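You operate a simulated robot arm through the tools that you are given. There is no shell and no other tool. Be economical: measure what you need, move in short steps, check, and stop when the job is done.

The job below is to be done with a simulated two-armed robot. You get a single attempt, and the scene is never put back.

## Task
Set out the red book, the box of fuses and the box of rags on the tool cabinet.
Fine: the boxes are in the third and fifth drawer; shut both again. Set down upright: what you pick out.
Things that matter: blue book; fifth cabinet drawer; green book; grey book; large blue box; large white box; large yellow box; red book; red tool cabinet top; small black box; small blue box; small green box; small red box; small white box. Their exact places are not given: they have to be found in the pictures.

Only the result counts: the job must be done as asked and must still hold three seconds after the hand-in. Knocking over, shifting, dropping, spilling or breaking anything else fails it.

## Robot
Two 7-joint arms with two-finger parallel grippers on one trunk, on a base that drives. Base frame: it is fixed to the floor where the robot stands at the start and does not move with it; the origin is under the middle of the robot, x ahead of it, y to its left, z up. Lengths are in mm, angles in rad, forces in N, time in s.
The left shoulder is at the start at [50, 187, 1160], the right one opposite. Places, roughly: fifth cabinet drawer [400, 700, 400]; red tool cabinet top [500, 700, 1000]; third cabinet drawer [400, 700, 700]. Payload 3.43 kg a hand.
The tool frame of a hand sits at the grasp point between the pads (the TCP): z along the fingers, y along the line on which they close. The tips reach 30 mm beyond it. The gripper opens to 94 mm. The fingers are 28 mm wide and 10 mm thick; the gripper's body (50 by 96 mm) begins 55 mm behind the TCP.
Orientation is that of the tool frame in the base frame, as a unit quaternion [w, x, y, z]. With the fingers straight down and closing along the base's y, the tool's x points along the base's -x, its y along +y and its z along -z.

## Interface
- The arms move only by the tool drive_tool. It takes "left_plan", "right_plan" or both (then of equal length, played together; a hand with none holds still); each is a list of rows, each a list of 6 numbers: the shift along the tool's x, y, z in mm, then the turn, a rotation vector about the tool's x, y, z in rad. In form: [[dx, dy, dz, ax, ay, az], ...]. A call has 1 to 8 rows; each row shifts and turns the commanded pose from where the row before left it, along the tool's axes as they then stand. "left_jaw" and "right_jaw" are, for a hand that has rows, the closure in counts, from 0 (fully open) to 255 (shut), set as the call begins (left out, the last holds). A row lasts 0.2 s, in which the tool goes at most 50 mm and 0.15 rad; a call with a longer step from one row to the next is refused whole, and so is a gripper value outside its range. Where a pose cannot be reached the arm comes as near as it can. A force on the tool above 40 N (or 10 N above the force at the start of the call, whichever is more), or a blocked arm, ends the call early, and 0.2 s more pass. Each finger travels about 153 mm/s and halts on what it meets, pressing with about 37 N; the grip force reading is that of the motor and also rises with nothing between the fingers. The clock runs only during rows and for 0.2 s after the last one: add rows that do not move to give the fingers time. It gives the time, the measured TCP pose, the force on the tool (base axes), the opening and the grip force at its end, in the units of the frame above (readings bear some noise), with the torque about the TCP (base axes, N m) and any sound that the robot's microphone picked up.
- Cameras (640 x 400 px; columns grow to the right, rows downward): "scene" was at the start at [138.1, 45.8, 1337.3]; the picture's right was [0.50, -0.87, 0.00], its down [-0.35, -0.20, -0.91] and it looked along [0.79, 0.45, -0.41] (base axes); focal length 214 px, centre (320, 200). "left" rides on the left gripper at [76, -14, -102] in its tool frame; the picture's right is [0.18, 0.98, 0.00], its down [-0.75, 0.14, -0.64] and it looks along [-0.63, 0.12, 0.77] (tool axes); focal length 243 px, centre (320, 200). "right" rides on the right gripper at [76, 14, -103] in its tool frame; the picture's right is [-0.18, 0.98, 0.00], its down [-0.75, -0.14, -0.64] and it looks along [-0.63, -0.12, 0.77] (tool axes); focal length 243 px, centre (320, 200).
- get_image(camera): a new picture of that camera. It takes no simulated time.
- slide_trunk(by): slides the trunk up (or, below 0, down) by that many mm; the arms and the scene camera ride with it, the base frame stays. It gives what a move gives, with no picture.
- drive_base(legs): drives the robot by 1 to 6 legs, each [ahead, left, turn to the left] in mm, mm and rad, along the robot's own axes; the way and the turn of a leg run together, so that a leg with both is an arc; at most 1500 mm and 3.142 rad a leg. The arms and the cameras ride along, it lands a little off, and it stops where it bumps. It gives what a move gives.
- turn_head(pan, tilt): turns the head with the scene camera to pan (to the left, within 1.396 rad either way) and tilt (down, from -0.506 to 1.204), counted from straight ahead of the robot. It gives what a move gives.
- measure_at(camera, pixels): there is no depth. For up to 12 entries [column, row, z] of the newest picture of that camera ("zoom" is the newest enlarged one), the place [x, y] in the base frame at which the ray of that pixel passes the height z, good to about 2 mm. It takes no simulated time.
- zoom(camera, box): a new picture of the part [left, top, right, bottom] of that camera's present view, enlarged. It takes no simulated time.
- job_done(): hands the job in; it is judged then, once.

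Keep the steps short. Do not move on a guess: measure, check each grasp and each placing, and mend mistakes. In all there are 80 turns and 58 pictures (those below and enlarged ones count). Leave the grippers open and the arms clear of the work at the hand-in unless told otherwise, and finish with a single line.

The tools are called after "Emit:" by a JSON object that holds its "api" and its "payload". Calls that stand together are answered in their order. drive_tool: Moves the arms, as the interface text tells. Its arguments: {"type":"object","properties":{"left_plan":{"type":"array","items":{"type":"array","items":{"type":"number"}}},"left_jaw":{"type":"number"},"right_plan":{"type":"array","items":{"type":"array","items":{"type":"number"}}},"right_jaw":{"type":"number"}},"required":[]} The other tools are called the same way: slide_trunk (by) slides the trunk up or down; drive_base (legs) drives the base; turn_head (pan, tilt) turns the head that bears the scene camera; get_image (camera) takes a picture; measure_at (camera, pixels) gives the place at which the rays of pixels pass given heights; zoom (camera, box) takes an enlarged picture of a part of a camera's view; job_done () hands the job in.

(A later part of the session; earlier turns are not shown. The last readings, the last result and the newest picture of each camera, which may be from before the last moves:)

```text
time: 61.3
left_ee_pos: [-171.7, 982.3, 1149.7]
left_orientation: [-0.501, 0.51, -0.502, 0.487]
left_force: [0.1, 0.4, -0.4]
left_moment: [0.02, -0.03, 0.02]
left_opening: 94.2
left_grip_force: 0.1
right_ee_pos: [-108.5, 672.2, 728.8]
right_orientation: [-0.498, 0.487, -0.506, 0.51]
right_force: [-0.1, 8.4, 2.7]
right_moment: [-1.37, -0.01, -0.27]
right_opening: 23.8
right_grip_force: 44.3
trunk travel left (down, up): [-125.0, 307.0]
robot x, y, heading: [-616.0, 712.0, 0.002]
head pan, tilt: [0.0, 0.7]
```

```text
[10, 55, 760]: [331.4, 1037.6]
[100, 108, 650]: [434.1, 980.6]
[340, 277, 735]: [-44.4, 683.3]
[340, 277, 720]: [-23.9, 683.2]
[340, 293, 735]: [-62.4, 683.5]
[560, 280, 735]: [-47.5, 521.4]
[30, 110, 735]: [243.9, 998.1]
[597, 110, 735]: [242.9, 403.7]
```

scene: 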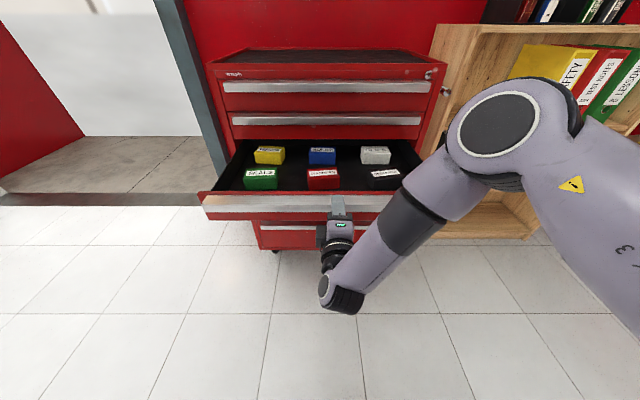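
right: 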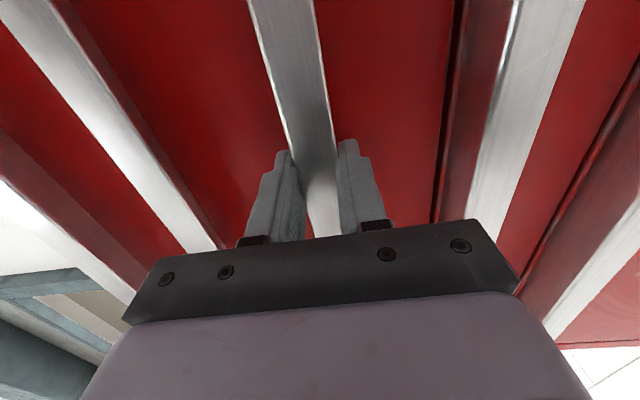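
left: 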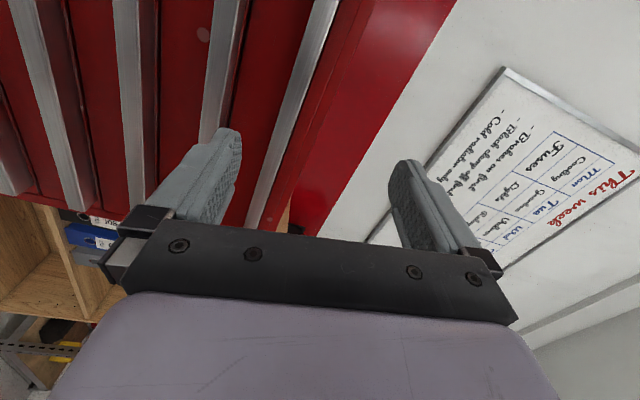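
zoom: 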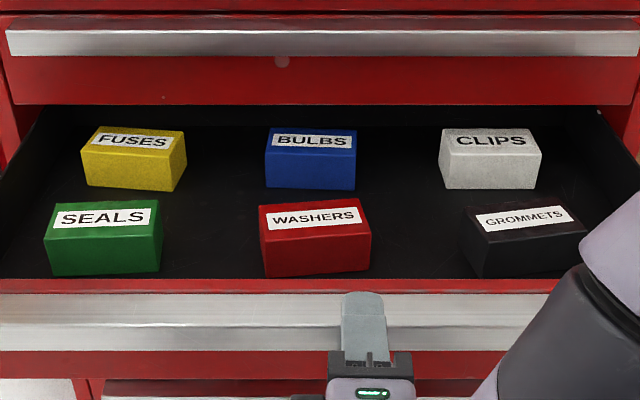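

Box ≈ 92×55×41 mm, at x ≈ 190–250, too close to the cabinet face. Pull the drawer 120 mm further.

Emit:
{"api": "drive_base", "payload": {"legs": [[-110, 0, 0]]}}

Emit:
{"api": "zoom", "payload": {"camera": "scene", "box": [160, 100, 480, 300]}}

```text
time: 62.6
left_ee_pos: [-273.2, 982.2, 1149.7]
left_orientation: [-0.501, 0.51, -0.501, 0.488]
left_force: [-1.1, 0.1, 0.6]
left_moment: [0.03, 0.02, 0.0]
left_opening: 93.9
left_grip_force: 0.0
right_ee_pos: [-205.1, 667.1, 729.3]
right_orientation: [-0.493, 0.485, -0.508, 0.514]
right_force: [2.5, 1.0, -2.0]
right_moment: [-0.45, 0.21, -0.08]
right_opening: 23.8
right_grip_force: 45.1
trunk travel left (down, up): [-125.0, 307.0]
robot x, y, heading: [-715.4, 710.0, -0.001]
head pan, tilt: [0.0, 0.7]
stopped in leg 1: the force on the tool passed its limit at 60 N (the readings are from after the stop); the commanded pose is now the measured one
```

```text
2.00 times, centred on (320, 200) of scene
```

zoom: 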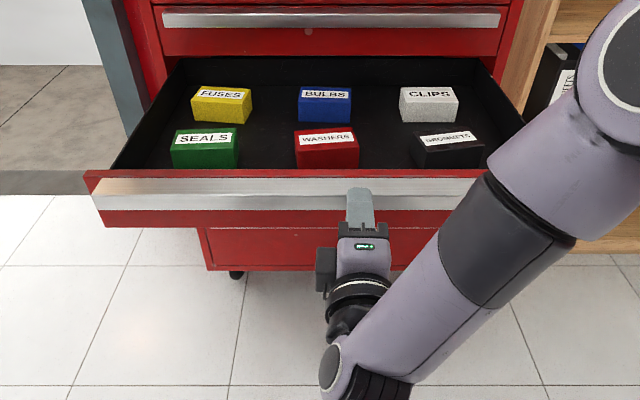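

Drawer at its stop. I release the lip, retreat and raise the right hand, and point the left hand down (closing along x).

Emit:
{"api": "drive_tool", "payload": {"right_plan": [[0, 0, 0, 0, 0, 0], [0, 0, 0, 0, 0, 0], [0, 0, 0, 0, 0, 0], [0, 0, -30, 0, 0, 0], [0, 0, -30, 0, 0, 0], [0, -45, 0, 0, 0, 0], [0, -45, 0, 0, 0, 0], [0, -45, 0, 0, 0, 0]], "left_plan": [[0, 0, 0, 0, 0, 0], [0, 0, 0, 0, 0, 0], [0, 0, 0, -0.149, 0, 0], [0, 0, 0, -0.149, 0, 0], [0, 0, 0, -0.149, 0, 0], [0, 0, 0, -0.149, 0, 0], [0, 0, 0, -0.149, 0, 0], [0, 0, 0, -0.149, 0, 0]], "right_jaw": 0}}

Emit:
{"api": "drive_tool", "payload": {"right_plan": [[0, -45, 0, 0, 0, 0], [0, -45, 0, 0, 0, 0], [0, -45, 0, 0, 0, 0], [0, -30, 0, 0, 0, 0], [0, 0, 0, 0, 0, 0], [0, 0, 0, 0, 0, 0]], "left_plan": [[0, 0, 0, -0.149, 0, 0], [0, 0, 0, -0.149, 0, 0], [0, 0, 0, -0.149, 0, 0], [0, 0, 0, -0.149, 0, 0], [0, 0, 0, -0.08, 0, 0], [0, 0, 0, 0, 0, 0]]}}

Emit:
{"api": "get_image", "payload": {"camera": "scene"}}

```text
time: 64.3
left_ee_pos: [-274.0, 981.9, 1150.1]
left_orientation: [-0.25, 0.669, -0.657, 0.242]
left_force: [-0.1, 0.0, 0.6]
left_moment: [0.03, 0.01, 0.01]
left_opening: 94.1
left_grip_force: 0.0
right_ee_pos: [-289.7, 657.3, 757.3]
right_orientation: [0.425, -0.531, 0.574, -0.456]
right_force: [-0.7, -1.1, 0.9]
right_moment: [0.03, -0.01, 0.04]
right_opening: 94.1
right_grip_force: 0.1
trunk travel left (down, up): [-125.0, 307.0]
robot x, y, heading: [-715.3, 710.9, 0.003]
head pan, tilt: [0.0, 0.7]
stopped in row 8 (right hand): the arm was blocked; the commanded pose is now the measured one
```

```text
time: 65.7
left_ee_pos: [-310.4, 1003.3, 1089.9]
left_orientation: [-0.015, 0.714, -0.7, 0.011]
left_force: [-0.4, -0.3, 0.3]
left_moment: [-0.01, -0.01, 0.02]
left_opening: 94.1
left_grip_force: 0.1
left hand out of reach, approached as far as the arm can: row 3, 4, 5
right_ee_pos: [-251.7, 654.2, 918.0]
right_orientation: [0.425, -0.532, 0.573, -0.456]
right_force: [0.4, 0.5, -0.1]
right_moment: [0.01, 0.0, 0.01]
right_opening: 94.0
right_grip_force: 0.1
trunk travel left (down, up): [-125.0, 307.0]
robot x, y, heading: [-716.2, 712.9, 0.001]
head pan, tilt: [0.0, 0.7]
```

```text
37 pictures are left
```

scene: 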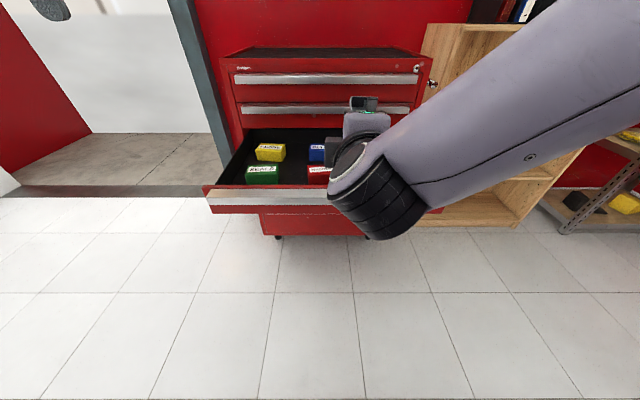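

Left hand points down, right hand raised. Drive ahead 360 mm to bring the left hand over the drawer, then take the left picture.

Emit:
{"api": "drive_base", "payload": {"legs": [[200, 0, 0], [160, 0, 0]]}}

Emit:
{"api": "drive_tool", "payload": {"left_plan": [[0, 0, 45, 0, 0, 0], [0, 0, 45, 0, 0, 0], [0, 0, 45, 0, 0, 0], [0, 0, 45, 0, 0, 0], [0, 0, 20, 0, 0, 0]]}}

Emit:
{"api": "get_image", "payload": {"camera": "left"}}

```text
time: 68.4
left_ee_pos: [49.6, 1004.5, 1091.5]
left_orientation: [-0.016, 0.715, -0.698, 0.012]
left_force: [0.1, -0.4, 0.0]
left_moment: [0.0, -0.01, 0.02]
left_opening: 94.1
left_grip_force: 0.0
right_ee_pos: [108.8, 656.0, 918.5]
right_orientation: [0.425, -0.533, 0.572, -0.456]
right_force: [-0.1, -0.3, -0.6]
right_moment: [0.0, 0.04, 0.01]
right_opening: 94.1
right_grip_force: 0.0
trunk travel left (down, up): [-125.0, 307.0]
robot x, y, heading: [-351.6, 710.7, 0.006]
head pan, tilt: [0.0, 0.7]
```

```text
time: 69.6
left_ee_pos: [58.4, 1007.5, 891.0]
left_orientation: [-0.015, 0.716, -0.698, 0.011]
left_force: [0.4, 0.3, 0.7]
left_moment: [0.01, 0.0, 0.03]
left_opening: 93.6
left_grip_force: 0.1
right_ee_pos: [109.2, 655.8, 917.7]
right_orientation: [0.426, -0.533, 0.572, -0.456]
right_force: [-0.5, -0.6, 0.4]
right_moment: [-0.02, 0.01, -0.03]
right_opening: 94.0
right_grip_force: 0.0
trunk travel left (down, up): [-125.0, 307.0]
robot x, y, heading: [-353.6, 711.6, 0.004]
head pan, tilt: [0.0, 0.7]
```

```text
36 pictures are left
```

left: 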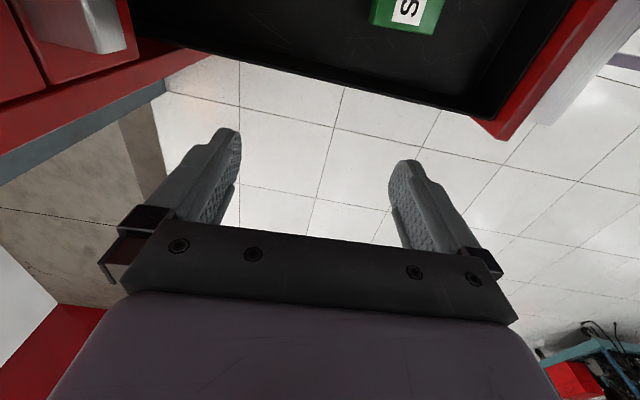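

The hand is left of the box. Move it right 115 mm and forward 60 mm, then look again.

Emit:
{"api": "drive_tool", "payload": {"left_plan": [[40, -20, 0, 0, 0, 0], [40, -20, 0, 0, 0, 0], [35, -20, 0, 0, 0, 0], [0, 0, 0, 0, 0, 0]]}}

Emit:
{"api": "get_image", "payload": {"camera": "left"}}

Emit:
{"api": "get_image", "payload": {"camera": "scene"}}

```text
time: 70.6
left_ee_pos: [116.2, 897.6, 897.1]
left_orientation: [-0.015, 0.716, -0.698, 0.012]
left_force: [-0.1, -0.7, 0.3]
left_moment: [-0.01, 0.0, 0.02]
left_opening: 93.9
left_grip_force: 0.1
left hand out of reach, approached as far as the arm can: row 3
right_ee_pos: [110.3, 656.4, 918.1]
right_orientation: [0.425, -0.533, 0.572, -0.456]
right_force: [0.1, -0.5, -0.6]
right_moment: [-0.01, 0.01, 0.02]
right_opening: 94.2
right_grip_force: 0.0
trunk travel left (down, up): [-125.0, 307.0]
robot x, y, heading: [-351.5, 711.6, 0.001]
head pan, tilt: [0.0, 0.7]
```

```text
35 pictures are left
```

left: 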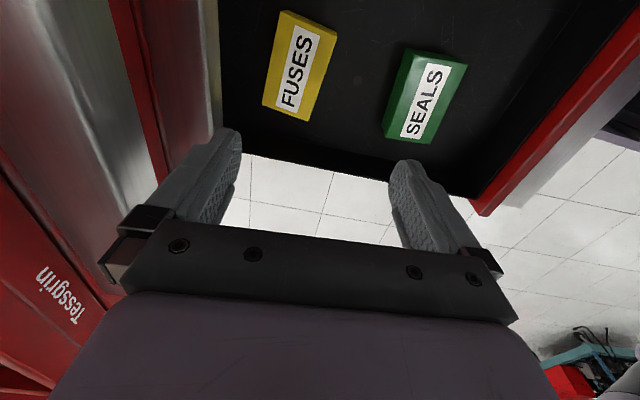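

```text
34 pictures are left
```

scene: 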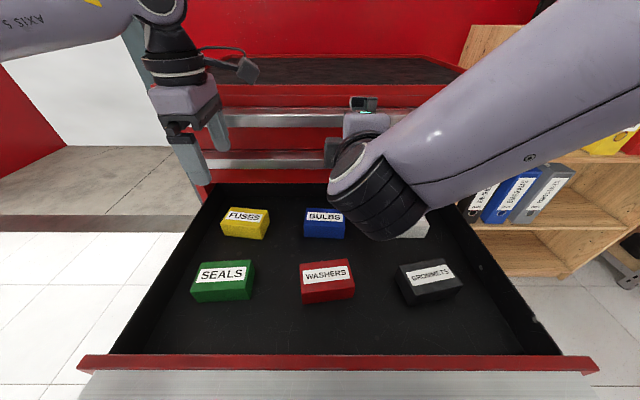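

Triangulate the fuses box from both pictures.

Emit:
{"api": "zoom", "payload": {"camera": "left", "box": [240, 0, 400, 130]}}

Emit:
{"api": "zoom", "payload": {"camera": "scene", "box": [200, 190, 300, 252]}}

Emit:
{"api": "measure_at", "payload": {"camera": "scene", "pixels": [[222, 222, 700], [262, 225, 700], [269, 211, 700], [231, 207, 700], [222, 222, 720], [262, 225, 720], [269, 211, 720], [231, 207, 720], [223, 236, 660], [262, 239, 660]]}}

Emit:
{"api": "measure_at", "payload": {"camera": "left", "pixels": [[283, 11, 700], [264, 103, 700], [308, 118, 700], [336, 30, 700], [283, 11, 720], [264, 103, 720], [308, 118, 720], [336, 30, 720]]}}

```text
3.08 times, centred on (320, 65) of left
```

zoom: 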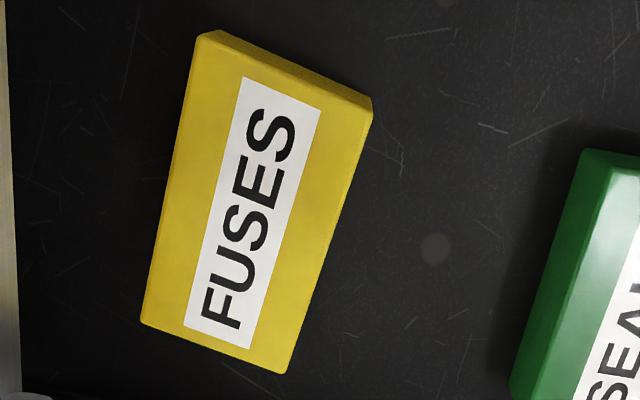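

```text
6.40 times, centred on (250, 221) of scene
```

zoom: 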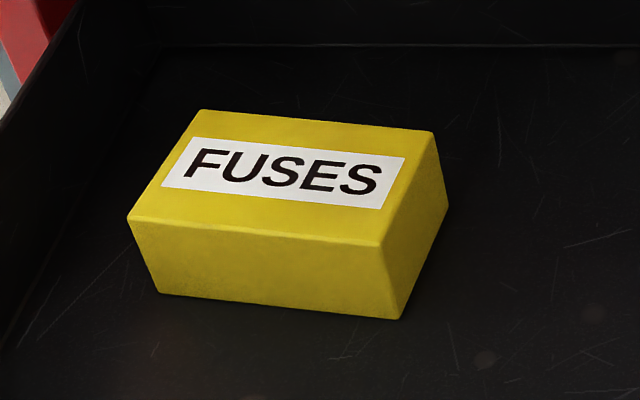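

```text
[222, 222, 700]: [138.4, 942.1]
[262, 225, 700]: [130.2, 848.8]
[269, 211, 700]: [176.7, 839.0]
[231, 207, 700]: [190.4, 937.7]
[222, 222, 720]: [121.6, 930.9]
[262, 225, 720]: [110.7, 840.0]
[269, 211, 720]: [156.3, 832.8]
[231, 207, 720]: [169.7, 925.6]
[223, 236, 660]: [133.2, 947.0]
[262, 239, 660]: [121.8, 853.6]
```

```text
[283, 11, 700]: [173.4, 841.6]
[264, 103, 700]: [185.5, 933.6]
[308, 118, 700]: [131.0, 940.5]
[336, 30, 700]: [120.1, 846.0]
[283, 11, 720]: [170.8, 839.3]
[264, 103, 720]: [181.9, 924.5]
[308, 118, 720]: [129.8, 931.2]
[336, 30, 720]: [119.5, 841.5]
```

Box top z≈707, centre (152, 888), long axis turned ~6.6°. Turn the hand 0.143, go down to z≈790 and over the box.

Emit:
{"api": "drive_tool", "payload": {"left_plan": [[0, 0, 40, 0, 0, 0.143], [0, 0, 40, 0, 0, 0], [0, 0, 27, 0, 0, 0], [0, -20, 0, 0, 0, 0], [9, -16, 0, 0, 0, 0], [0, 0, 0, 0, 0, 0]]}}

Emit:
{"api": "get_image", "payload": {"camera": "left"}}

```text
time: 72.0
left_ee_pos: [136.4, 900.0, 792.4]
left_orientation: [0.015, -0.663, 0.748, -0.01]
left_force: [-8.7, -4.4, -4.2]
left_moment: [-0.01, 0.05, -0.17]
left_opening: 89.1
left_grip_force: 0.0
left hand out of reach, approached as far as the arm can: row 4, 5
right_ee_pos: [109.4, 655.7, 918.7]
right_orientation: [0.426, -0.532, 0.573, -0.456]
right_force: [0.4, 0.1, 0.6]
right_moment: [-0.02, 0.03, 0.0]
right_opening: 93.7
right_grip_force: 0.0
trunk travel left (down, up): [-125.0, 307.0]
robot x, y, heading: [-356.4, 711.8, 0.005]
head pan, tilt: [0.0, 0.7]
```

```text
31 pictures are left
```

left: 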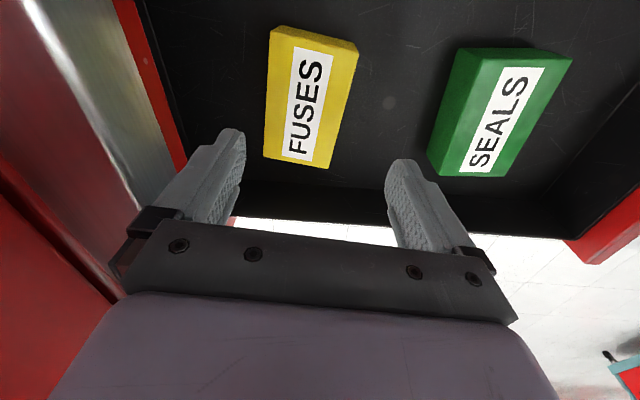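

The open finger touches the second lip. I retract a little, narrow the jaw to ~75 mm, tilt the hand 0.26 rad so its body leans toward the robot, and check the clearance of the drawer to my trunk.

Emit:
{"api": "drive_tool", "payload": {"left_plan": [[0, 30, -10, 0, 0, 0], [0, 20, 0, 0.13, 0, 0], [0, 0, 0, 0.13, 0, 0], [0, 0, 0, 0, 0, 0]], "left_jaw": 51}}

Emit:
{"api": "turn_head", "payload": {"pan": 0.0, "tilt": 1.2}}

Emit:
{"api": "get_image", "payload": {"camera": "scene"}}

```text
time: 73.0
left_ee_pos: [87.0, 907.2, 800.6]
left_orientation: [0.103, -0.656, 0.74, -0.107]
left_force: [1.0, -0.2, 0.7]
left_moment: [0.0, -0.01, -0.02]
left_opening: 75.5
left_grip_force: 0.0
right_ee_pos: [108.5, 655.4, 918.6]
right_orientation: [0.425, -0.532, 0.573, -0.456]
right_force: [0.5, -0.1, -0.1]
right_moment: [0.0, -0.02, -0.02]
right_opening: 93.9
right_grip_force: 0.1
trunk travel left (down, up): [-125.0, 307.0]
robot x, y, heading: [-355.3, 711.5, -0.0]
head pan, tilt: [0.0, 0.7]
```

```text
time: 73.9
left_ee_pos: [88.4, 906.2, 801.0]
left_orientation: [0.102, -0.656, 0.74, -0.107]
left_force: [-0.5, 0.4, 0.7]
left_moment: [-0.01, 0.01, 0.0]
left_opening: 75.4
left_grip_force: 0.0
right_ee_pos: [109.1, 656.0, 918.2]
right_orientation: [0.426, -0.532, 0.573, -0.456]
right_force: [-0.2, 0.4, -0.8]
right_moment: [0.01, 0.0, -0.01]
right_opening: 94.1
right_grip_force: 0.0
trunk travel left (down, up): [-125.0, 307.0]
robot x, y, heading: [-356.5, 711.7, 0.004]
head pan, tilt: [0.0, 1.201]
```

```text
30 pictures are left
```

scene: 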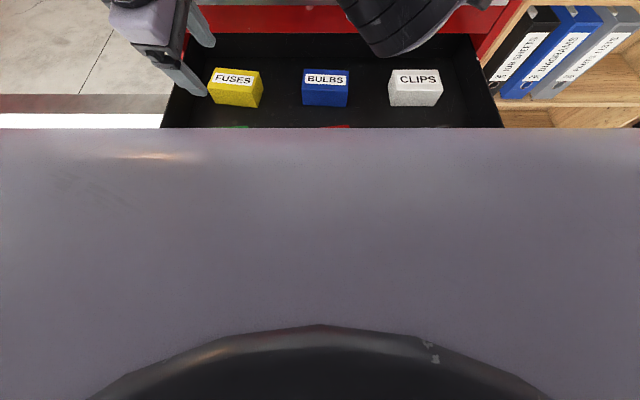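

Chest is above the drawer; a further 40 mm ahead looks safe. Drive it and read the pose.

Emit:
{"api": "drive_base", "payload": {"legs": [[40, 0, 0]]}}

Emit:
{"api": "turn_head", "payload": {"pan": 0.2, "tilt": 0.8}}

Emit:
{"api": "zoom", "payload": {"camera": "scene", "box": [200, 100, 440, 250]}}

```text
time: 74.8
left_ee_pos: [127.0, 905.9, 800.4]
left_orientation: [0.102, -0.656, 0.74, -0.107]
left_force: [0.4, 0.1, 0.0]
left_moment: [0.0, 0.01, 0.03]
left_opening: 74.9
left_grip_force: 0.1
right_ee_pos: [148.1, 656.0, 917.9]
right_orientation: [0.425, -0.533, 0.573, -0.456]
right_force: [-0.4, 0.7, 0.1]
right_moment: [0.02, 0.02, -0.02]
right_opening: 94.0
right_grip_force: 0.1
trunk travel left (down, up): [-125.0, 307.0]
robot x, y, heading: [-313.6, 711.3, 0.005]
head pan, tilt: [0.0, 1.201]
```

```text
time: 75.7
left_ee_pos: [127.4, 905.1, 801.3]
left_orientation: [0.102, -0.656, 0.74, -0.107]
left_force: [0.3, -0.1, -0.3]
left_moment: [0.03, 0.0, 0.01]
left_opening: 75.0
left_grip_force: 0.0
right_ee_pos: [149.0, 656.7, 917.6]
right_orientation: [0.426, -0.532, 0.573, -0.455]
right_force: [0.4, 0.4, -0.3]
right_moment: [0.02, 0.0, 0.0]
right_opening: 93.9
right_grip_force: 0.0
trunk travel left (down, up): [-125.0, 307.0]
robot x, y, heading: [-313.4, 714.2, -0.001]
head pan, tilt: [0.201, 0.799]
```

```text
2.67 times, centred on (320, 175) of scene
```

zoom: 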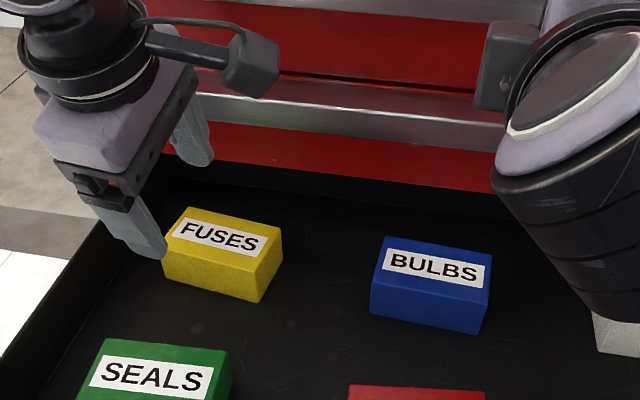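

Move down and over the box in stages to (152, 888, 733), staying clear of the second lip, then look.

Emit:
{"api": "drive_tool", "payload": {"left_plan": [[8.5, 3.4, 28.1, 0, 0, 0], [8.5, 3.4, 28.1, 0, 0, 0], [-1.9, -12.6, 16.5, 0, 0, 0], [0, 0, 0, 0, 0, 0]]}}

Emit:
{"api": "get_image", "payload": {"camera": "left"}}

```text
time: 76.7
left_ee_pos: [151.2, 888.5, 732.4]
left_orientation: [0.102, -0.656, 0.74, -0.107]
left_force: [-0.9, 0.1, 0.4]
left_moment: [0.02, 0.04, 0.0]
left_opening: 75.7
left_grip_force: 0.0
right_ee_pos: [148.4, 655.2, 918.2]
right_orientation: [0.426, -0.532, 0.573, -0.456]
right_force: [-0.9, -0.3, -0.1]
right_moment: [-0.02, 0.01, 0.01]
right_opening: 93.9
right_grip_force: 0.0
trunk travel left (down, up): [-125.0, 307.0]
robot x, y, heading: [-311.8, 712.5, 0.003]
head pan, tilt: [0.201, 0.799]
```

```text
28 pictures are left
```

left: 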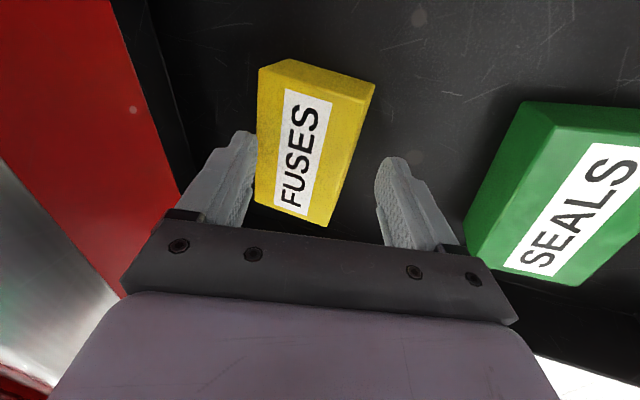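

The box looks nearer the far finger. Measure its top corners at z=707.

Emit:
{"api": "measure_at", "payload": {"camera": "left", "pixels": [[260, 70, 707], [372, 102, 707], [326, 226, 707], [255, 202, 707], [245, 140, 690], [380, 170, 690]]}}

```text
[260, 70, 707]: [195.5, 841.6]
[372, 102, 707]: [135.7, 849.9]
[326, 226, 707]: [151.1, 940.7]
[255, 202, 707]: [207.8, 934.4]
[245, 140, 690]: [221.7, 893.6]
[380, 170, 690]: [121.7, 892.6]
```

Emit:
{"api": "measure_at", "payload": {"camera": "zoom", "pixels": [[188, 208, 707], [281, 237, 707], [262, 274, 707], [166, 248, 707]]}}

Emit:
{"api": "turn_head", "payload": {"pan": 0.0, "tilt": 0.8}}

Emit:
{"api": "get_image", "payload": {"camera": "scene"}}

```text
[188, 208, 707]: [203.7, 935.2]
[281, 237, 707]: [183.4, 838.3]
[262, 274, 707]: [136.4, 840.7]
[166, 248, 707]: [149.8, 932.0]
```

```text
time: 77.4
left_ee_pos: [150.1, 889.2, 733.3]
left_orientation: [0.102, -0.655, 0.741, -0.107]
left_force: [-0.5, 0.2, -0.4]
left_moment: [-0.04, 0.0, 0.02]
left_opening: 75.3
left_grip_force: 0.1
right_ee_pos: [149.5, 657.1, 918.2]
right_orientation: [0.424, -0.533, 0.573, -0.455]
right_force: [0.5, 0.0, 0.1]
right_moment: [0.03, -0.02, -0.01]
right_opening: 94.1
right_grip_force: 0.1
trunk travel left (down, up): [-125.0, 307.0]
robot x, y, heading: [-314.1, 715.2, 0.001]
head pan, tilt: [0.0, 0.799]
```

```text
27 pictures are left
```

scene: 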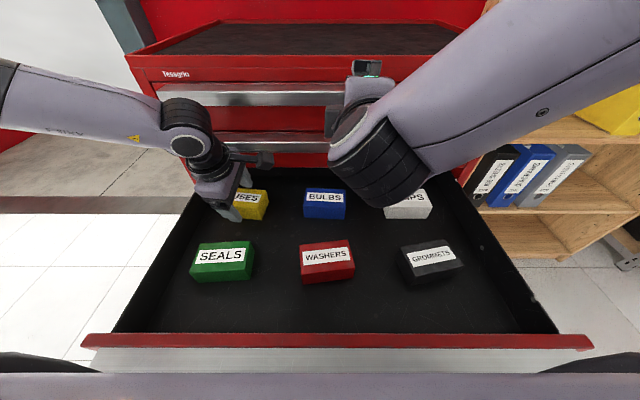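

The base nudged the drawer in by ~18 mm (box now at x≈170). I'll lift the left hand, move it inside the front of the drawer, and drag the drawer front back out while backing the base.

Emit:
{"api": "drive_tool", "payload": {"left_plan": [[0.8, 0.7, -31.6, 0, 0, 0], [0.8, 0.7, -31.6, 0, 0, 0], [5, 39.9, -12.3, 0, 0, 0], [5, 39.9, -12.3, 0, 0, 0], [5, 39.9, -12.3, 0, 0, 0], [5, 39.9, -12.3, 0, 0, 0], [4, 32, -9.9, 0, 0, 0]]}}

Emit:
{"api": "get_image", "payload": {"camera": "left"}}

```text
time: 79.0
left_ee_pos: [-26.2, 868.7, 812.2]
left_orientation: [0.102, -0.656, 0.74, -0.107]
left_force: [-0.2, 0.7, -0.2]
left_moment: [0.0, -0.01, 0.02]
left_opening: 75.1
left_grip_force: 0.0
left hand out of reach, approached as far as the arm can: row 6, 7
right_ee_pos: [148.3, 656.3, 916.9]
right_orientation: [0.425, -0.533, 0.572, -0.456]
right_force: [-0.2, 0.6, 0.5]
right_moment: [-0.03, 0.01, 0.0]
right_opening: 94.0
right_grip_force: 0.0
trunk travel left (down, up): [-125.0, 307.0]
robot x, y, heading: [-314.6, 710.9, 0.001]
head pan, tilt: [0.0, 0.799]
```

```text
26 pictures are left
```

left: 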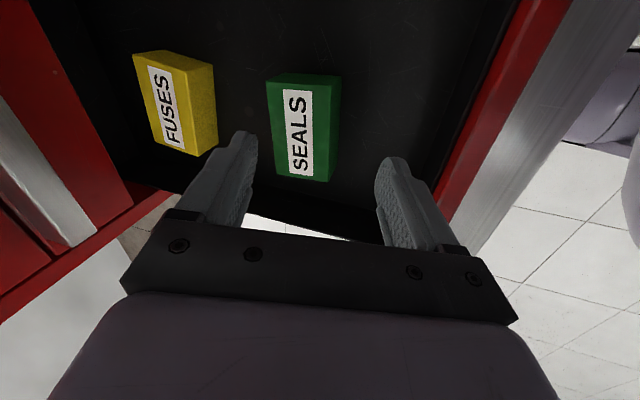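

Emit:
{"api": "measure_at", "payload": {"camera": "left", "pixels": [[488, 80, 738], [525, 80, 738], [340, 80, 707], [325, 182, 707], [270, 80, 707], [277, 172, 707], [380, 170, 738]]}}

Emit:
{"api": "drive_base", "payload": {"legs": [[-60, 0, 0]]}}

```text
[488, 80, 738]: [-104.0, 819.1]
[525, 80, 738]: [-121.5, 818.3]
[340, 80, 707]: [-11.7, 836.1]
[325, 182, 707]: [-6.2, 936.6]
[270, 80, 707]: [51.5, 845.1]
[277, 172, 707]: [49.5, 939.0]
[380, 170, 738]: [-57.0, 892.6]
```

```text
time: 80.0
left_ee_pos: [-86.2, 868.8, 811.7]
left_orientation: [0.102, -0.656, 0.74, -0.108]
left_force: [-0.2, 0.0, -0.1]
left_moment: [0.05, 0.01, -0.03]
left_opening: 74.9
left_grip_force: 0.0
right_ee_pos: [88.1, 656.1, 919.1]
right_orientation: [0.425, -0.532, 0.573, -0.455]
right_force: [0.9, 0.3, 0.3]
right_moment: [0.01, -0.03, 0.0]
right_opening: 94.1
right_grip_force: 0.0
trunk travel left (down, up): [-125.0, 307.0]
robot x, y, heading: [-373.8, 714.2, -0.0]
head pan, tilt: [0.0, 0.799]
```

Front panel inner edge at x≈-104; green box front at -9. Close the jaw, lower between them to (-70, 869, 725), then back the base 42 mm.

Emit:
{"api": "drive_tool", "payload": {"left_plan": [[0, 0, 0, 0, 0, 0], [0, 0, 0, 0, 0, 0], [0, 0, 0, 0, 0, 0], [-0.45, 5.2, 44, 0, 0, 0], [-0.45, 5.2, 44, 0, 0, 0], [0, 0, 0, 0, 0, 0]], "left_jaw": 255}}

Emit:
{"api": "drive_base", "payload": {"legs": [[-42, 0, 0]]}}

Emit:
{"api": "get_image", "payload": {"camera": "left"}}

```text
time: 81.3
left_ee_pos: [-67.2, 866.2, 723.1]
left_orientation: [0.102, -0.656, 0.74, -0.107]
left_force: [-0.7, 0.4, 0.3]
left_moment: [-0.01, -0.03, 0.0]
left_opening: 0.0
left_grip_force: 32.8
left hand out of reach, approached as far as the arm can: row 4
right_ee_pos: [87.8, 655.5, 917.6]
right_orientation: [0.426, -0.532, 0.572, -0.456]
right_force: [0.0, 0.5, -0.3]
right_moment: [0.01, 0.04, -0.03]
right_opening: 94.2
right_grip_force: 0.0
trunk travel left (down, up): [-125.0, 307.0]
robot x, y, heading: [-372.4, 711.8, 0.0]
head pan, tilt: [0.0, 0.799]
```

```text
time: 82.2
left_ee_pos: [-107.0, 865.7, 726.7]
left_orientation: [0.104, -0.656, 0.74, -0.108]
left_force: [12.7, 2.4, 14.2]
left_moment: [-0.24, 0.53, 0.11]
left_opening: 0.0
left_grip_force: 33.1
right_ee_pos: [47.6, 654.6, 917.4]
right_orientation: [0.425, -0.532, 0.573, -0.456]
right_force: [-0.2, 0.4, 0.3]
right_moment: [0.01, -0.01, -0.03]
right_opening: 94.0
right_grip_force: 0.1
trunk travel left (down, up): [-125.0, 307.0]
robot x, y, heading: [-415.2, 712.8, 0.005]
head pan, tilt: [0.0, 0.799]
```

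```text
25 pictures are left
```

left: 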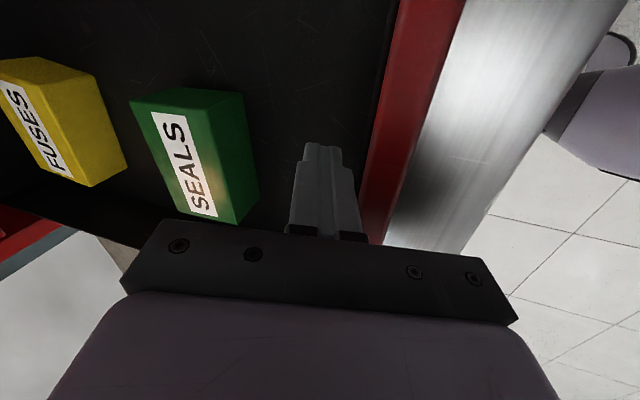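

Emit:
{"api": "measure_at", "payload": {"camera": "left", "pixels": [[392, 60, 738], [45, 58, 707], [100, 82, 707], [90, 185, 707], [245, 92, 707]]}}

Emit:
{"api": "drive_base", "payload": {"legs": [[-15, 0, 0]]}}

```text
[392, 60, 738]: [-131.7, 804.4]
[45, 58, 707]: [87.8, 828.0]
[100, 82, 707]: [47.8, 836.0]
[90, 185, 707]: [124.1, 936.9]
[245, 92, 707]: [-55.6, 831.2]
```

```text
time: 83.1
left_ee_pos: [-107.5, 865.9, 728.6]
left_orientation: [0.112, -0.659, 0.735, -0.117]
left_force: [0.5, 0.6, 0.6]
left_moment: [-0.01, 0.06, 0.0]
left_opening: 0.1
left_grip_force: 33.2
right_ee_pos: [36.6, 655.2, 918.8]
right_orientation: [0.425, -0.532, 0.573, -0.456]
right_force: [0.4, 1.1, -0.1]
right_moment: [0.02, 0.0, 0.03]
right_opening: 93.8
right_grip_force: 0.0
trunk travel left (down, up): [-125.0, 307.0]
robot x, y, heading: [-423.3, 709.1, -0.002]
head pan, tilt: [0.0, 0.799]
stopped in leg 1: the force on the tool passed its limit at 50 N (the readings are from after the stop); the commanded pose is now the measured one
```

Drawer is fully out again. Raise the hand, set tilt ~15°, drive ahead 68 mm, reopen the jaw to 75 mm, and reach over the fuses box.

Emit:
{"api": "drive_tool", "payload": {"left_plan": [[-1.3, -20.3, -35.4, 0, 0, 0], [-1.3, -20.3, -35.4, 0, 0, 0], [0, 0, 0, -0.06, 0, 0], [0, 0, 0, 0, 0, 0]]}}

Emit:
{"api": "drive_base", "payload": {"legs": [[68, 0, 0]]}}

Emit:
{"api": "drive_tool", "payload": {"left_plan": [[-9.6, -34.8, 13.7, 0, 0, 0], [-9.6, -34.8, 13.7, 0, 0, 0], [-9.6, -34.8, 13.7, 0, 0, 0], [-9.6, -34.8, 13.7, 0, 0, 0], [0, 0, 0, 0, 0, 0]], "left_jaw": 51}}

Emit:
{"api": "get_image", "payload": {"camera": "left"}}

```text
time: 84.1
left_ee_pos: [-91.3, 865.9, 808.4]
left_orientation: [0.091, -0.662, 0.738, -0.094]
left_force: [0.6, -0.6, -1.2]
left_moment: [0.02, -0.05, -0.03]
left_opening: 0.0
left_grip_force: 33.4
right_ee_pos: [37.5, 655.7, 918.1]
right_orientation: [0.425, -0.532, 0.573, -0.456]
right_force: [-0.1, 0.0, 0.7]
right_moment: [0.02, -0.01, -0.02]
right_opening: 93.9
right_grip_force: 0.1
trunk travel left (down, up): [-125.0, 307.0]
robot x, y, heading: [-425.7, 712.3, -0.001]
head pan, tilt: [0.0, 0.799]
```

```text
time: 85.1
left_ee_pos: [-25.3, 866.5, 808.0]
left_orientation: [0.092, -0.663, 0.737, -0.094]
left_force: [0.0, 0.3, 0.4]
left_moment: [-0.01, 0.0, -0.02]
left_opening: 0.0
left_grip_force: 33.4
right_ee_pos: [103.2, 656.4, 917.0]
right_orientation: [0.425, -0.533, 0.573, -0.455]
right_force: [-0.8, -0.1, 0.0]
right_moment: [-0.01, 0.0, 0.04]
right_opening: 94.0
right_grip_force: 0.1
trunk travel left (down, up): [-125.0, 307.0]
robot x, y, heading: [-360.3, 711.4, -0.0]
head pan, tilt: [0.0, 0.799]
```

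```text
time: 86.3
left_ee_pos: [126.9, 890.6, 793.3]
left_orientation: [0.091, -0.662, 0.738, -0.094]
left_force: [0.2, -0.1, 0.6]
left_moment: [0.0, 0.0, 0.01]
left_opening: 75.3
left_grip_force: 0.1
right_ee_pos: [104.8, 656.8, 917.0]
right_orientation: [0.425, -0.533, 0.573, -0.456]
right_force: [0.0, 0.7, -0.1]
right_moment: [-0.04, 0.01, -0.04]
right_opening: 94.0
right_grip_force: 0.0
trunk travel left (down, up): [-125.0, 307.0]
robot x, y, heading: [-357.7, 708.8, 0.005]
head pan, tilt: [0.0, 0.799]
```

```text
24 pictures are left
```

left: 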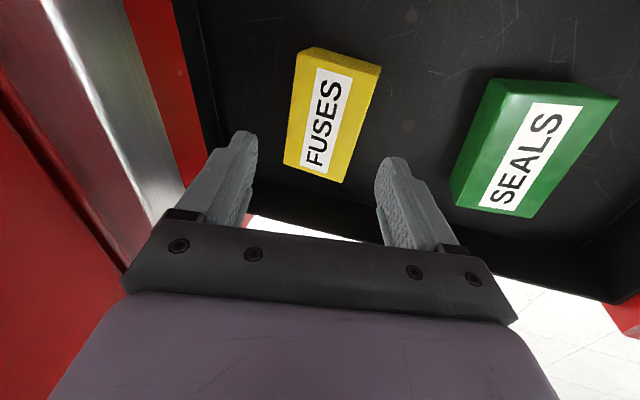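

Emit:
{"api": "measure_at", "payload": {"camera": "left", "pixels": [[297, 56, 707], [378, 75, 707], [341, 182, 707], [284, 160, 707]]}}

```text
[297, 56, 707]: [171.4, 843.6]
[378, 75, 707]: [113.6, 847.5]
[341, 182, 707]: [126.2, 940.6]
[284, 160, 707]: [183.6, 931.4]
```

Box centre (149, 891). Descend in stages to TCP z≈710 and close.

Emit:
{"api": "drive_tool", "payload": {"left_plan": [[-0.2, 5.4, 43.1, 0, 0, 0], [-1.6, -11.5, 18.6, 0, 0, 0], [0.1, 3.3, 12, 0, 0, 0], [0.1, 3.2, 12, 0, 0, 0], [0, 0, 0, 0, 0, 0]]}}

Emit:
{"api": "drive_tool", "payload": {"left_plan": [[0, 0, 0, 0, 0, 0], [0, 0, 0, 0, 0, 0], [0, 0, 0, 0, 0, 0]], "left_jaw": 255}}

Emit:
{"api": "get_image", "payload": {"camera": "left"}}

```text
time: 87.5
left_ee_pos: [144.3, 896.7, 712.1]
left_orientation: [0.091, -0.662, 0.738, -0.094]
left_force: [0.0, -0.4, 0.1]
left_moment: [0.01, 0.01, -0.01]
left_opening: 75.4
left_grip_force: 0.1
left hand out of reach, approached as far as the arm can: row 3, 4
right_ee_pos: [104.3, 655.5, 918.9]
right_orientation: [0.425, -0.532, 0.573, -0.455]
right_force: [0.0, 0.1, -0.8]
right_moment: [0.0, 0.0, 0.0]
right_opening: 94.0
right_grip_force: 0.1
trunk travel left (down, up): [-125.0, 307.0]
robot x, y, heading: [-359.0, 712.3, 0.007]
head pan, tilt: [0.0, 0.799]
```

```text
time: 88.3
left_ee_pos: [143.3, 896.3, 712.6]
left_orientation: [0.092, -0.662, 0.738, -0.096]
left_force: [-0.2, 0.9, 1.0]
left_moment: [0.11, 0.03, -0.09]
left_opening: 64.7
left_grip_force: 36.8
right_ee_pos: [104.1, 656.7, 918.0]
right_orientation: [0.425, -0.532, 0.573, -0.456]
right_force: [0.5, 0.5, -0.7]
right_moment: [0.01, -0.04, 0.0]
right_opening: 93.8
right_grip_force: 0.0
trunk travel left (down, up): [-125.0, 307.0]
robot x, y, heading: [-358.3, 710.8, 0.001]
head pan, tilt: [0.0, 0.799]
```

```text
23 pictures are left
```

left: 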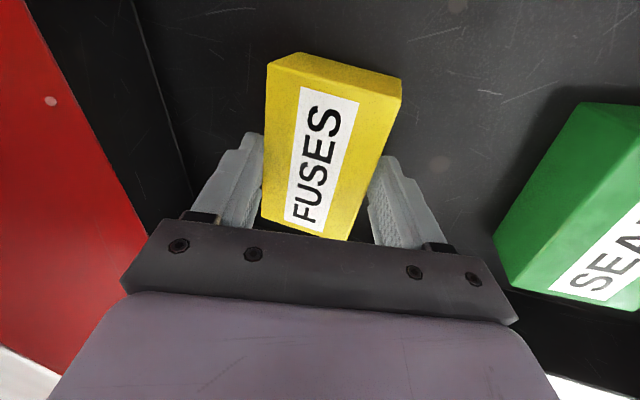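

Diagonal grip (64.7 mm). I'll lift 25 mm, back 45 mm away from the cabinet, set it back down on the drawer floor, and regrip with a vertical hand.

Emit:
{"api": "drive_tool", "payload": {"left_plan": [[-0.1, -3, -12, 0, 0, 0], [-0.1, -3.5, -12, 0, 0, 0], [0, 0, 0, 0, 0, 0]]}}

Emit:
{"api": "drive_base", "payload": {"legs": [[-45, 0, 0]]}}

Emit:
{"api": "get_image", "payload": {"camera": "left"}}

```text
time: 89.1
left_ee_pos: [141.9, 896.3, 736.5]
left_orientation: [0.091, -0.662, 0.738, -0.095]
left_force: [0.4, 0.3, -0.7]
left_moment: [-0.01, 0.01, 0.0]
left_opening: 64.4
left_grip_force: 37.0
right_ee_pos: [103.9, 657.0, 918.2]
right_orientation: [0.425, -0.533, 0.573, -0.456]
right_force: [-0.4, -0.2, -0.3]
right_moment: [0.02, 0.0, -0.01]
right_opening: 93.8
right_grip_force: 0.1
trunk travel left (down, up): [-125.0, 307.0]
robot x, y, heading: [-358.7, 712.2, 0.002]
head pan, tilt: [0.0, 0.799]
```

```text
time: 90.0
left_ee_pos: [99.1, 896.1, 738.6]
left_orientation: [0.091, -0.662, 0.738, -0.094]
left_force: [-0.8, 0.5, -0.1]
left_moment: [0.0, 0.02, -0.01]
left_opening: 64.1
left_grip_force: 37.1
right_ee_pos: [59.8, 655.7, 917.6]
right_orientation: [0.425, -0.533, 0.573, -0.455]
right_force: [0.6, 0.3, 0.2]
right_moment: [0.03, 0.02, 0.03]
right_opening: 93.9
right_grip_force: 0.1
trunk travel left (down, up): [-125.0, 307.0]
robot x, y, heading: [-400.7, 715.5, -0.001]
head pan, tilt: [0.0, 0.799]
```

```text
22 pictures are left
```

left: 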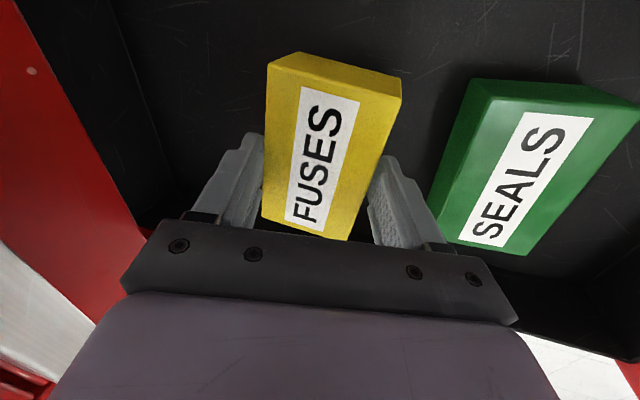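

Held well. Lower it back, open to ~80 mm, untilt, recentre and regrip.

Emit:
{"api": "drive_tool", "payload": {"left_plan": [[0.1, 3.3, 12, 0, 0, 0], [0.1, 3.2, 12, 0, 0, 0], [0, 0, 0, 0, 0, 0]]}}

Emit:
{"api": "drive_tool", "payload": {"left_plan": [[0, 0, 0, 0, 0, 0], [0, 0, 0, 0, 0, 0], [0, 0, 0, -0.13, 0, 0], [0, 0, 0, -0.13, 0, 0], [4.4, -5.5, 4, 0, 0, 0], [0, 0, 5, 0, 0, 0], [0, 0, 0, 0, 0, 0]], "left_jaw": 38}}

Emit:
{"api": "drive_tool", "payload": {"left_plan": [[0, 0, 0, 0, 0, 0], [0, 0, 0, 0, 0, 0], [0, 0, 0, 0, 0, 0]], "left_jaw": 255}}

Emit:
{"api": "get_image", "payload": {"camera": "left"}}

```text
time: 90.8
left_ee_pos: [98.9, 896.6, 713.8]
left_orientation: [0.093, -0.662, 0.737, -0.096]
left_force: [-1.3, 1.9, 8.0]
left_moment: [0.12, 0.3, -0.03]
left_opening: 64.4
left_grip_force: 37.2
right_ee_pos: [59.1, 656.1, 919.1]
right_orientation: [0.426, -0.532, 0.573, -0.456]
right_force: [-0.2, -0.5, 0.3]
right_moment: [0.01, -0.01, -0.05]
right_opening: 93.7
right_grip_force: 0.2
trunk travel left (down, up): [-125.0, 307.0]
robot x, y, heading: [-401.5, 713.2, 0.005]
head pan, tilt: [0.0, 0.799]
```

```text
time: 92.4
left_ee_pos: [77.0, 920.4, 715.8]
left_orientation: [0.006, -0.669, 0.744, 0.001]
left_force: [-0.3, 0.0, -0.2]
left_moment: [-0.02, 0.03, 0.01]
left_opening: 79.9
left_grip_force: 0.1
left hand out of reach, approached as far as the arm can: row 3, 4, 5
right_ee_pos: [59.9, 654.1, 918.2]
right_orientation: [0.425, -0.532, 0.573, -0.456]
right_force: [0.3, -0.4, 0.4]
right_moment: [0.02, -0.03, 0.01]
right_opening: 94.1
right_grip_force: 0.0
trunk travel left (down, up): [-125.0, 307.0]
robot x, y, heading: [-401.5, 716.9, -0.001]
head pan, tilt: [0.0, 0.799]
```

```text
time: 93.2
left_ee_pos: [77.3, 918.9, 715.8]
left_orientation: [0.005, -0.668, 0.744, 0.0]
left_force: [-0.6, -0.6, 0.5]
left_moment: [0.04, 0.13, 0.04]
left_opening: 62.8
left_grip_force: 37.0
right_ee_pos: [59.1, 654.7, 917.1]
right_orientation: [0.426, -0.532, 0.573, -0.456]
right_force: [0.5, -0.4, -0.2]
right_moment: [-0.03, 0.02, 0.03]
right_opening: 93.9
right_grip_force: 0.1
trunk travel left (down, up): [-125.0, 307.0]
robot x, y, heading: [-404.1, 711.6, -0.001]
head pan, tilt: [0.0, 0.799]
```

```text
21 pictures are left
```

left: 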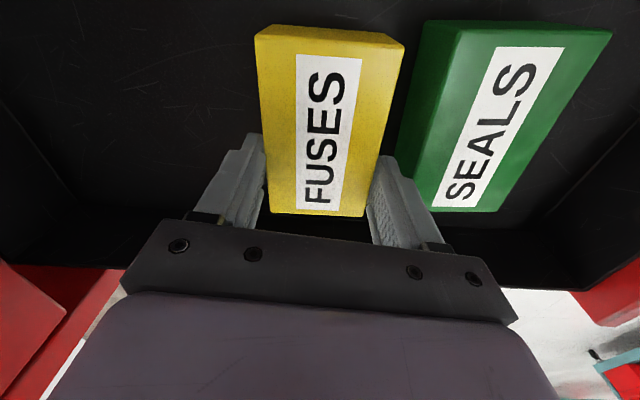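

Now nearly flush (62.8 mm) though off-centre. Check box and green-box positions before lifting.

Emit:
{"api": "measure_at", "payload": {"camera": "left", "pixels": [[257, 36, 707], [402, 48, 707], [365, 216, 707], [272, 211, 707], [432, 25, 707], [610, 33, 707], [500, 210, 707], [432, 205, 707]]}}

Emit:
{"api": "drive_tool", "payload": {"left_plan": [[0, 0, -15, 0, 0, 0], [0, 0, -15, 0, 0, 0], [0, 0, -30, 0, 0, 0], [0, 0, -30, 0, 0, 0], [0, 0, 0, 0, 0, 0]]}}

Emit:
{"api": "turn_head", "payload": {"pan": 0.3, "tilt": 0.7}}

Emit:
{"api": "get_image", "payload": {"camera": "scene"}}

```text
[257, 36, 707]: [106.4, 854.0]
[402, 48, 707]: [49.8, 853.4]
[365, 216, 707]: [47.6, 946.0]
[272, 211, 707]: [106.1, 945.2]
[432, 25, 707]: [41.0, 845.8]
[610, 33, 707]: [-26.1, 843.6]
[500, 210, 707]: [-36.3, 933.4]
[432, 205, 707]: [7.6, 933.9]
```

```text
time: 94.4
left_ee_pos: [77.8, 917.3, 806.9]
left_orientation: [0.005, -0.668, 0.744, 0.003]
left_force: [-0.7, -1.0, -0.9]
left_moment: [0.05, 0.0, -0.04]
left_opening: 62.3
left_grip_force: 37.4
right_ee_pos: [60.2, 656.6, 917.6]
right_orientation: [0.426, -0.532, 0.573, -0.455]
right_force: [0.4, 0.4, -0.2]
right_moment: [0.01, -0.03, -0.01]
right_opening: 94.2
right_grip_force: 0.0
trunk travel left (down, up): [-125.0, 307.0]
robot x, y, heading: [-402.1, 712.4, 0.0]
head pan, tilt: [0.0, 0.799]
```

```text
time: 95.2
left_ee_pos: [78.4, 917.2, 806.5]
left_orientation: [0.005, -0.669, 0.743, 0.002]
left_force: [-0.1, -0.4, -1.1]
left_moment: [0.02, -0.02, 0.0]
left_opening: 62.1
left_grip_force: 36.7
right_ee_pos: [59.3, 656.5, 918.6]
right_orientation: [0.425, -0.533, 0.572, -0.456]
right_force: [-0.2, 0.3, -0.4]
right_moment: [-0.01, 0.0, -0.03]
right_opening: 93.7
right_grip_force: 0.1
trunk travel left (down, up): [-125.0, 307.0]
robot x, y, heading: [-402.1, 711.3, -0.0]
head pan, tilt: [0.3, 0.7]
```

```text
20 pictures are left
```

scene: 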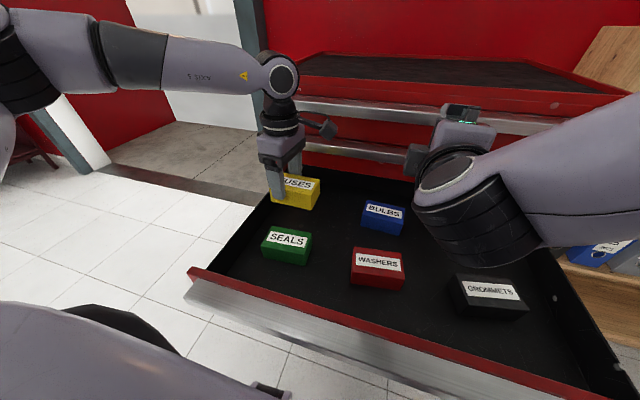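

Fuses held, other boxes stand. Now back off, raise the left hand with the box, lower the right fist to the lip height.

Emit:
{"api": "drive_base", "payload": {"legs": [[-320, 0, 0]]}}

Emit:
{"api": "drive_tool", "payload": {"left_plan": [[0, 12, -36, 0, 0, 0], [0, 12, -36, 0, 0, 0], [0, 12, -36, 0, 0, 0], [0, 12, -36, 0, 0, 0], [0, 12, -36, 0, 0, 0], [0, 12, -36, 0, 0, 0], [0, 12, -36, 0, 0, 0], [0, 12, -36, 0, 0, 0]], "right_plan": [[0, 0, 0, 0.112, 0, 0], [0, 0, 0, 0.112, 0, 0], [0, 38, 0, 0, 0, 0], [0, 38, 0, 0, 0, 0], [0, 38, 0, 0, 0, 0], [0, 38, 0, 0, 0, 0], [0, 38, 0, 0, 0, 0], [0, 0, 0, 0, 0, 0]], "right_jaw": 255}}

Emit:
{"api": "turn_head", "payload": {"pan": 0.0, "tilt": 0.6}}

Emit:
{"api": "get_image", "payload": {"camera": "scene"}}

```text
time: 97.3
left_ee_pos: [-243.4, 918.9, 806.4]
left_orientation: [0.005, -0.67, 0.742, 0.002]
left_force: [0.2, 0.3, -0.6]
left_moment: [0.0, 0.0, 0.01]
left_opening: 61.3
left_grip_force: 37.5
right_ee_pos: [-260.6, 656.7, 917.6]
right_orientation: [0.426, -0.533, 0.572, -0.455]
right_force: [0.9, -0.1, -0.3]
right_moment: [-0.03, 0.02, 0.01]
right_opening: 94.1
right_grip_force: 0.0
trunk travel left (down, up): [-125.0, 307.0]
robot x, y, heading: [-722.2, 712.2, 0.003]
head pan, tilt: [0.3, 0.7]
```

```text
time: 99.1
left_ee_pos: [-354.8, 938.7, 1076.4]
left_orientation: [0.005, -0.669, 0.743, 0.002]
left_force: [0.4, 0.5, -1.9]
left_moment: [0.04, 0.05, -0.01]
left_opening: 61.1
left_grip_force: 37.5
left hand out of reach, approached as far as the arm can: row 7, 8
right_ee_pos: [-260.2, 656.3, 728.3]
right_orientation: [-0.483, 0.483, -0.516, 0.516]
right_force: [0.3, 0.7, -0.2]
right_moment: [-0.01, 0.0, 0.01]
right_opening: 0.2
right_grip_force: 32.8
trunk travel left (down, up): [-125.0, 307.0]
robot x, y, heading: [-720.6, 711.7, 0.007]
head pan, tilt: [0.3, 0.7]
```

```text
time: 99.9
left_ee_pos: [-354.8, 938.0, 1076.6]
left_orientation: [0.005, -0.669, 0.743, 0.001]
left_force: [0.8, 0.2, -1.0]
left_moment: [0.03, -0.01, 0.03]
left_opening: 60.9
left_grip_force: 36.8
right_ee_pos: [-261.0, 656.2, 728.6]
right_orientation: [0.483, -0.483, 0.517, -0.516]
right_force: [-0.4, -0.1, 0.8]
right_moment: [0.01, 0.01, 0.01]
right_opening: 0.3
right_grip_force: 33.2
trunk travel left (down, up): [-125.0, 307.0]
robot x, y, heading: [-725.2, 711.7, 0.008]
head pan, tilt: [0.0, 0.6]
```

```text
19 pictures are left
```

scene: 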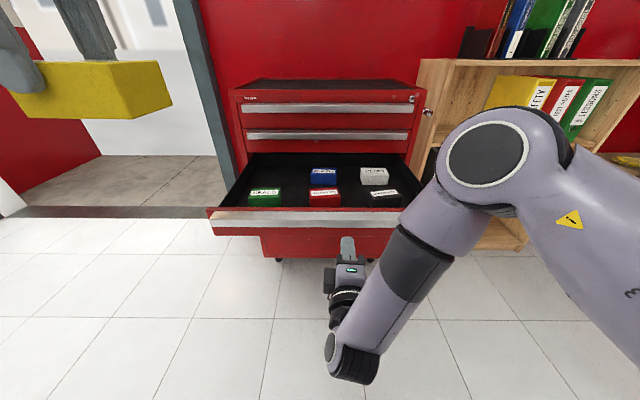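

Push the third drawer shut with the right fist: drive ahead 420 mm, then a bit more.

Emit:
{"api": "drive_base", "payload": {"legs": [[250, 0, 0], [170, 0, 0]]}}

Emit:
{"api": "drive_base", "payload": {"legs": [[40, 0, 0]]}}

Emit:
{"api": "get_image", "payload": {"camera": "right"}}

```text
time: 102.8
left_ee_pos: [65.4, 942.6, 1076.2]
left_orientation: [0.005, -0.67, 0.742, 0.001]
left_force: [0.1, 0.2, -1.0]
left_moment: [0.0, 0.02, -0.03]
left_opening: 60.4
left_grip_force: 36.8
right_ee_pos: [159.3, 659.1, 727.7]
right_orientation: [0.483, -0.482, 0.517, -0.517]
right_force: [0.1, 0.3, -0.6]
right_moment: [0.0, 0.0, 0.06]
right_opening: 0.0
right_grip_force: 33.5
trunk travel left (down, up): [-125.0, 307.0]
robot x, y, heading: [-301.1, 714.2, 0.014]
head pan, tilt: [0.0, 0.6]
```

```text
time: 103.6
left_ee_pos: [75.4, 941.0, 1076.2]
left_orientation: [0.005, -0.67, 0.743, 0.001]
left_force: [0.1, 0.5, -0.6]
left_moment: [0.06, -0.01, -0.04]
left_opening: 60.4
left_grip_force: 36.6
right_ee_pos: [165.6, 659.4, 727.8]
right_orientation: [0.483, -0.483, 0.517, -0.515]
right_force: [-4.7, -0.4, 2.2]
right_moment: [0.05, -0.07, 0.03]
right_opening: 0.0
right_grip_force: 33.0
trunk travel left (down, up): [-125.0, 307.0]
robot x, y, heading: [-293.4, 716.1, 0.014]
head pan, tilt: [0.0, 0.6]
stopped in leg 1: the force on the tool passed its limit at 75 N (the readings are from after the stop); the commanded pose is now the measured one
```

```text
18 pictures are left
```

right: 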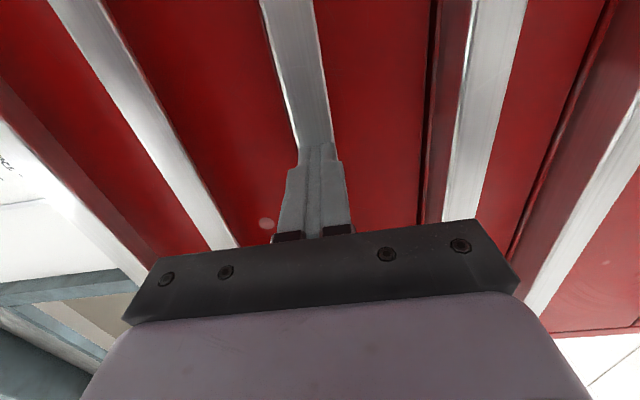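

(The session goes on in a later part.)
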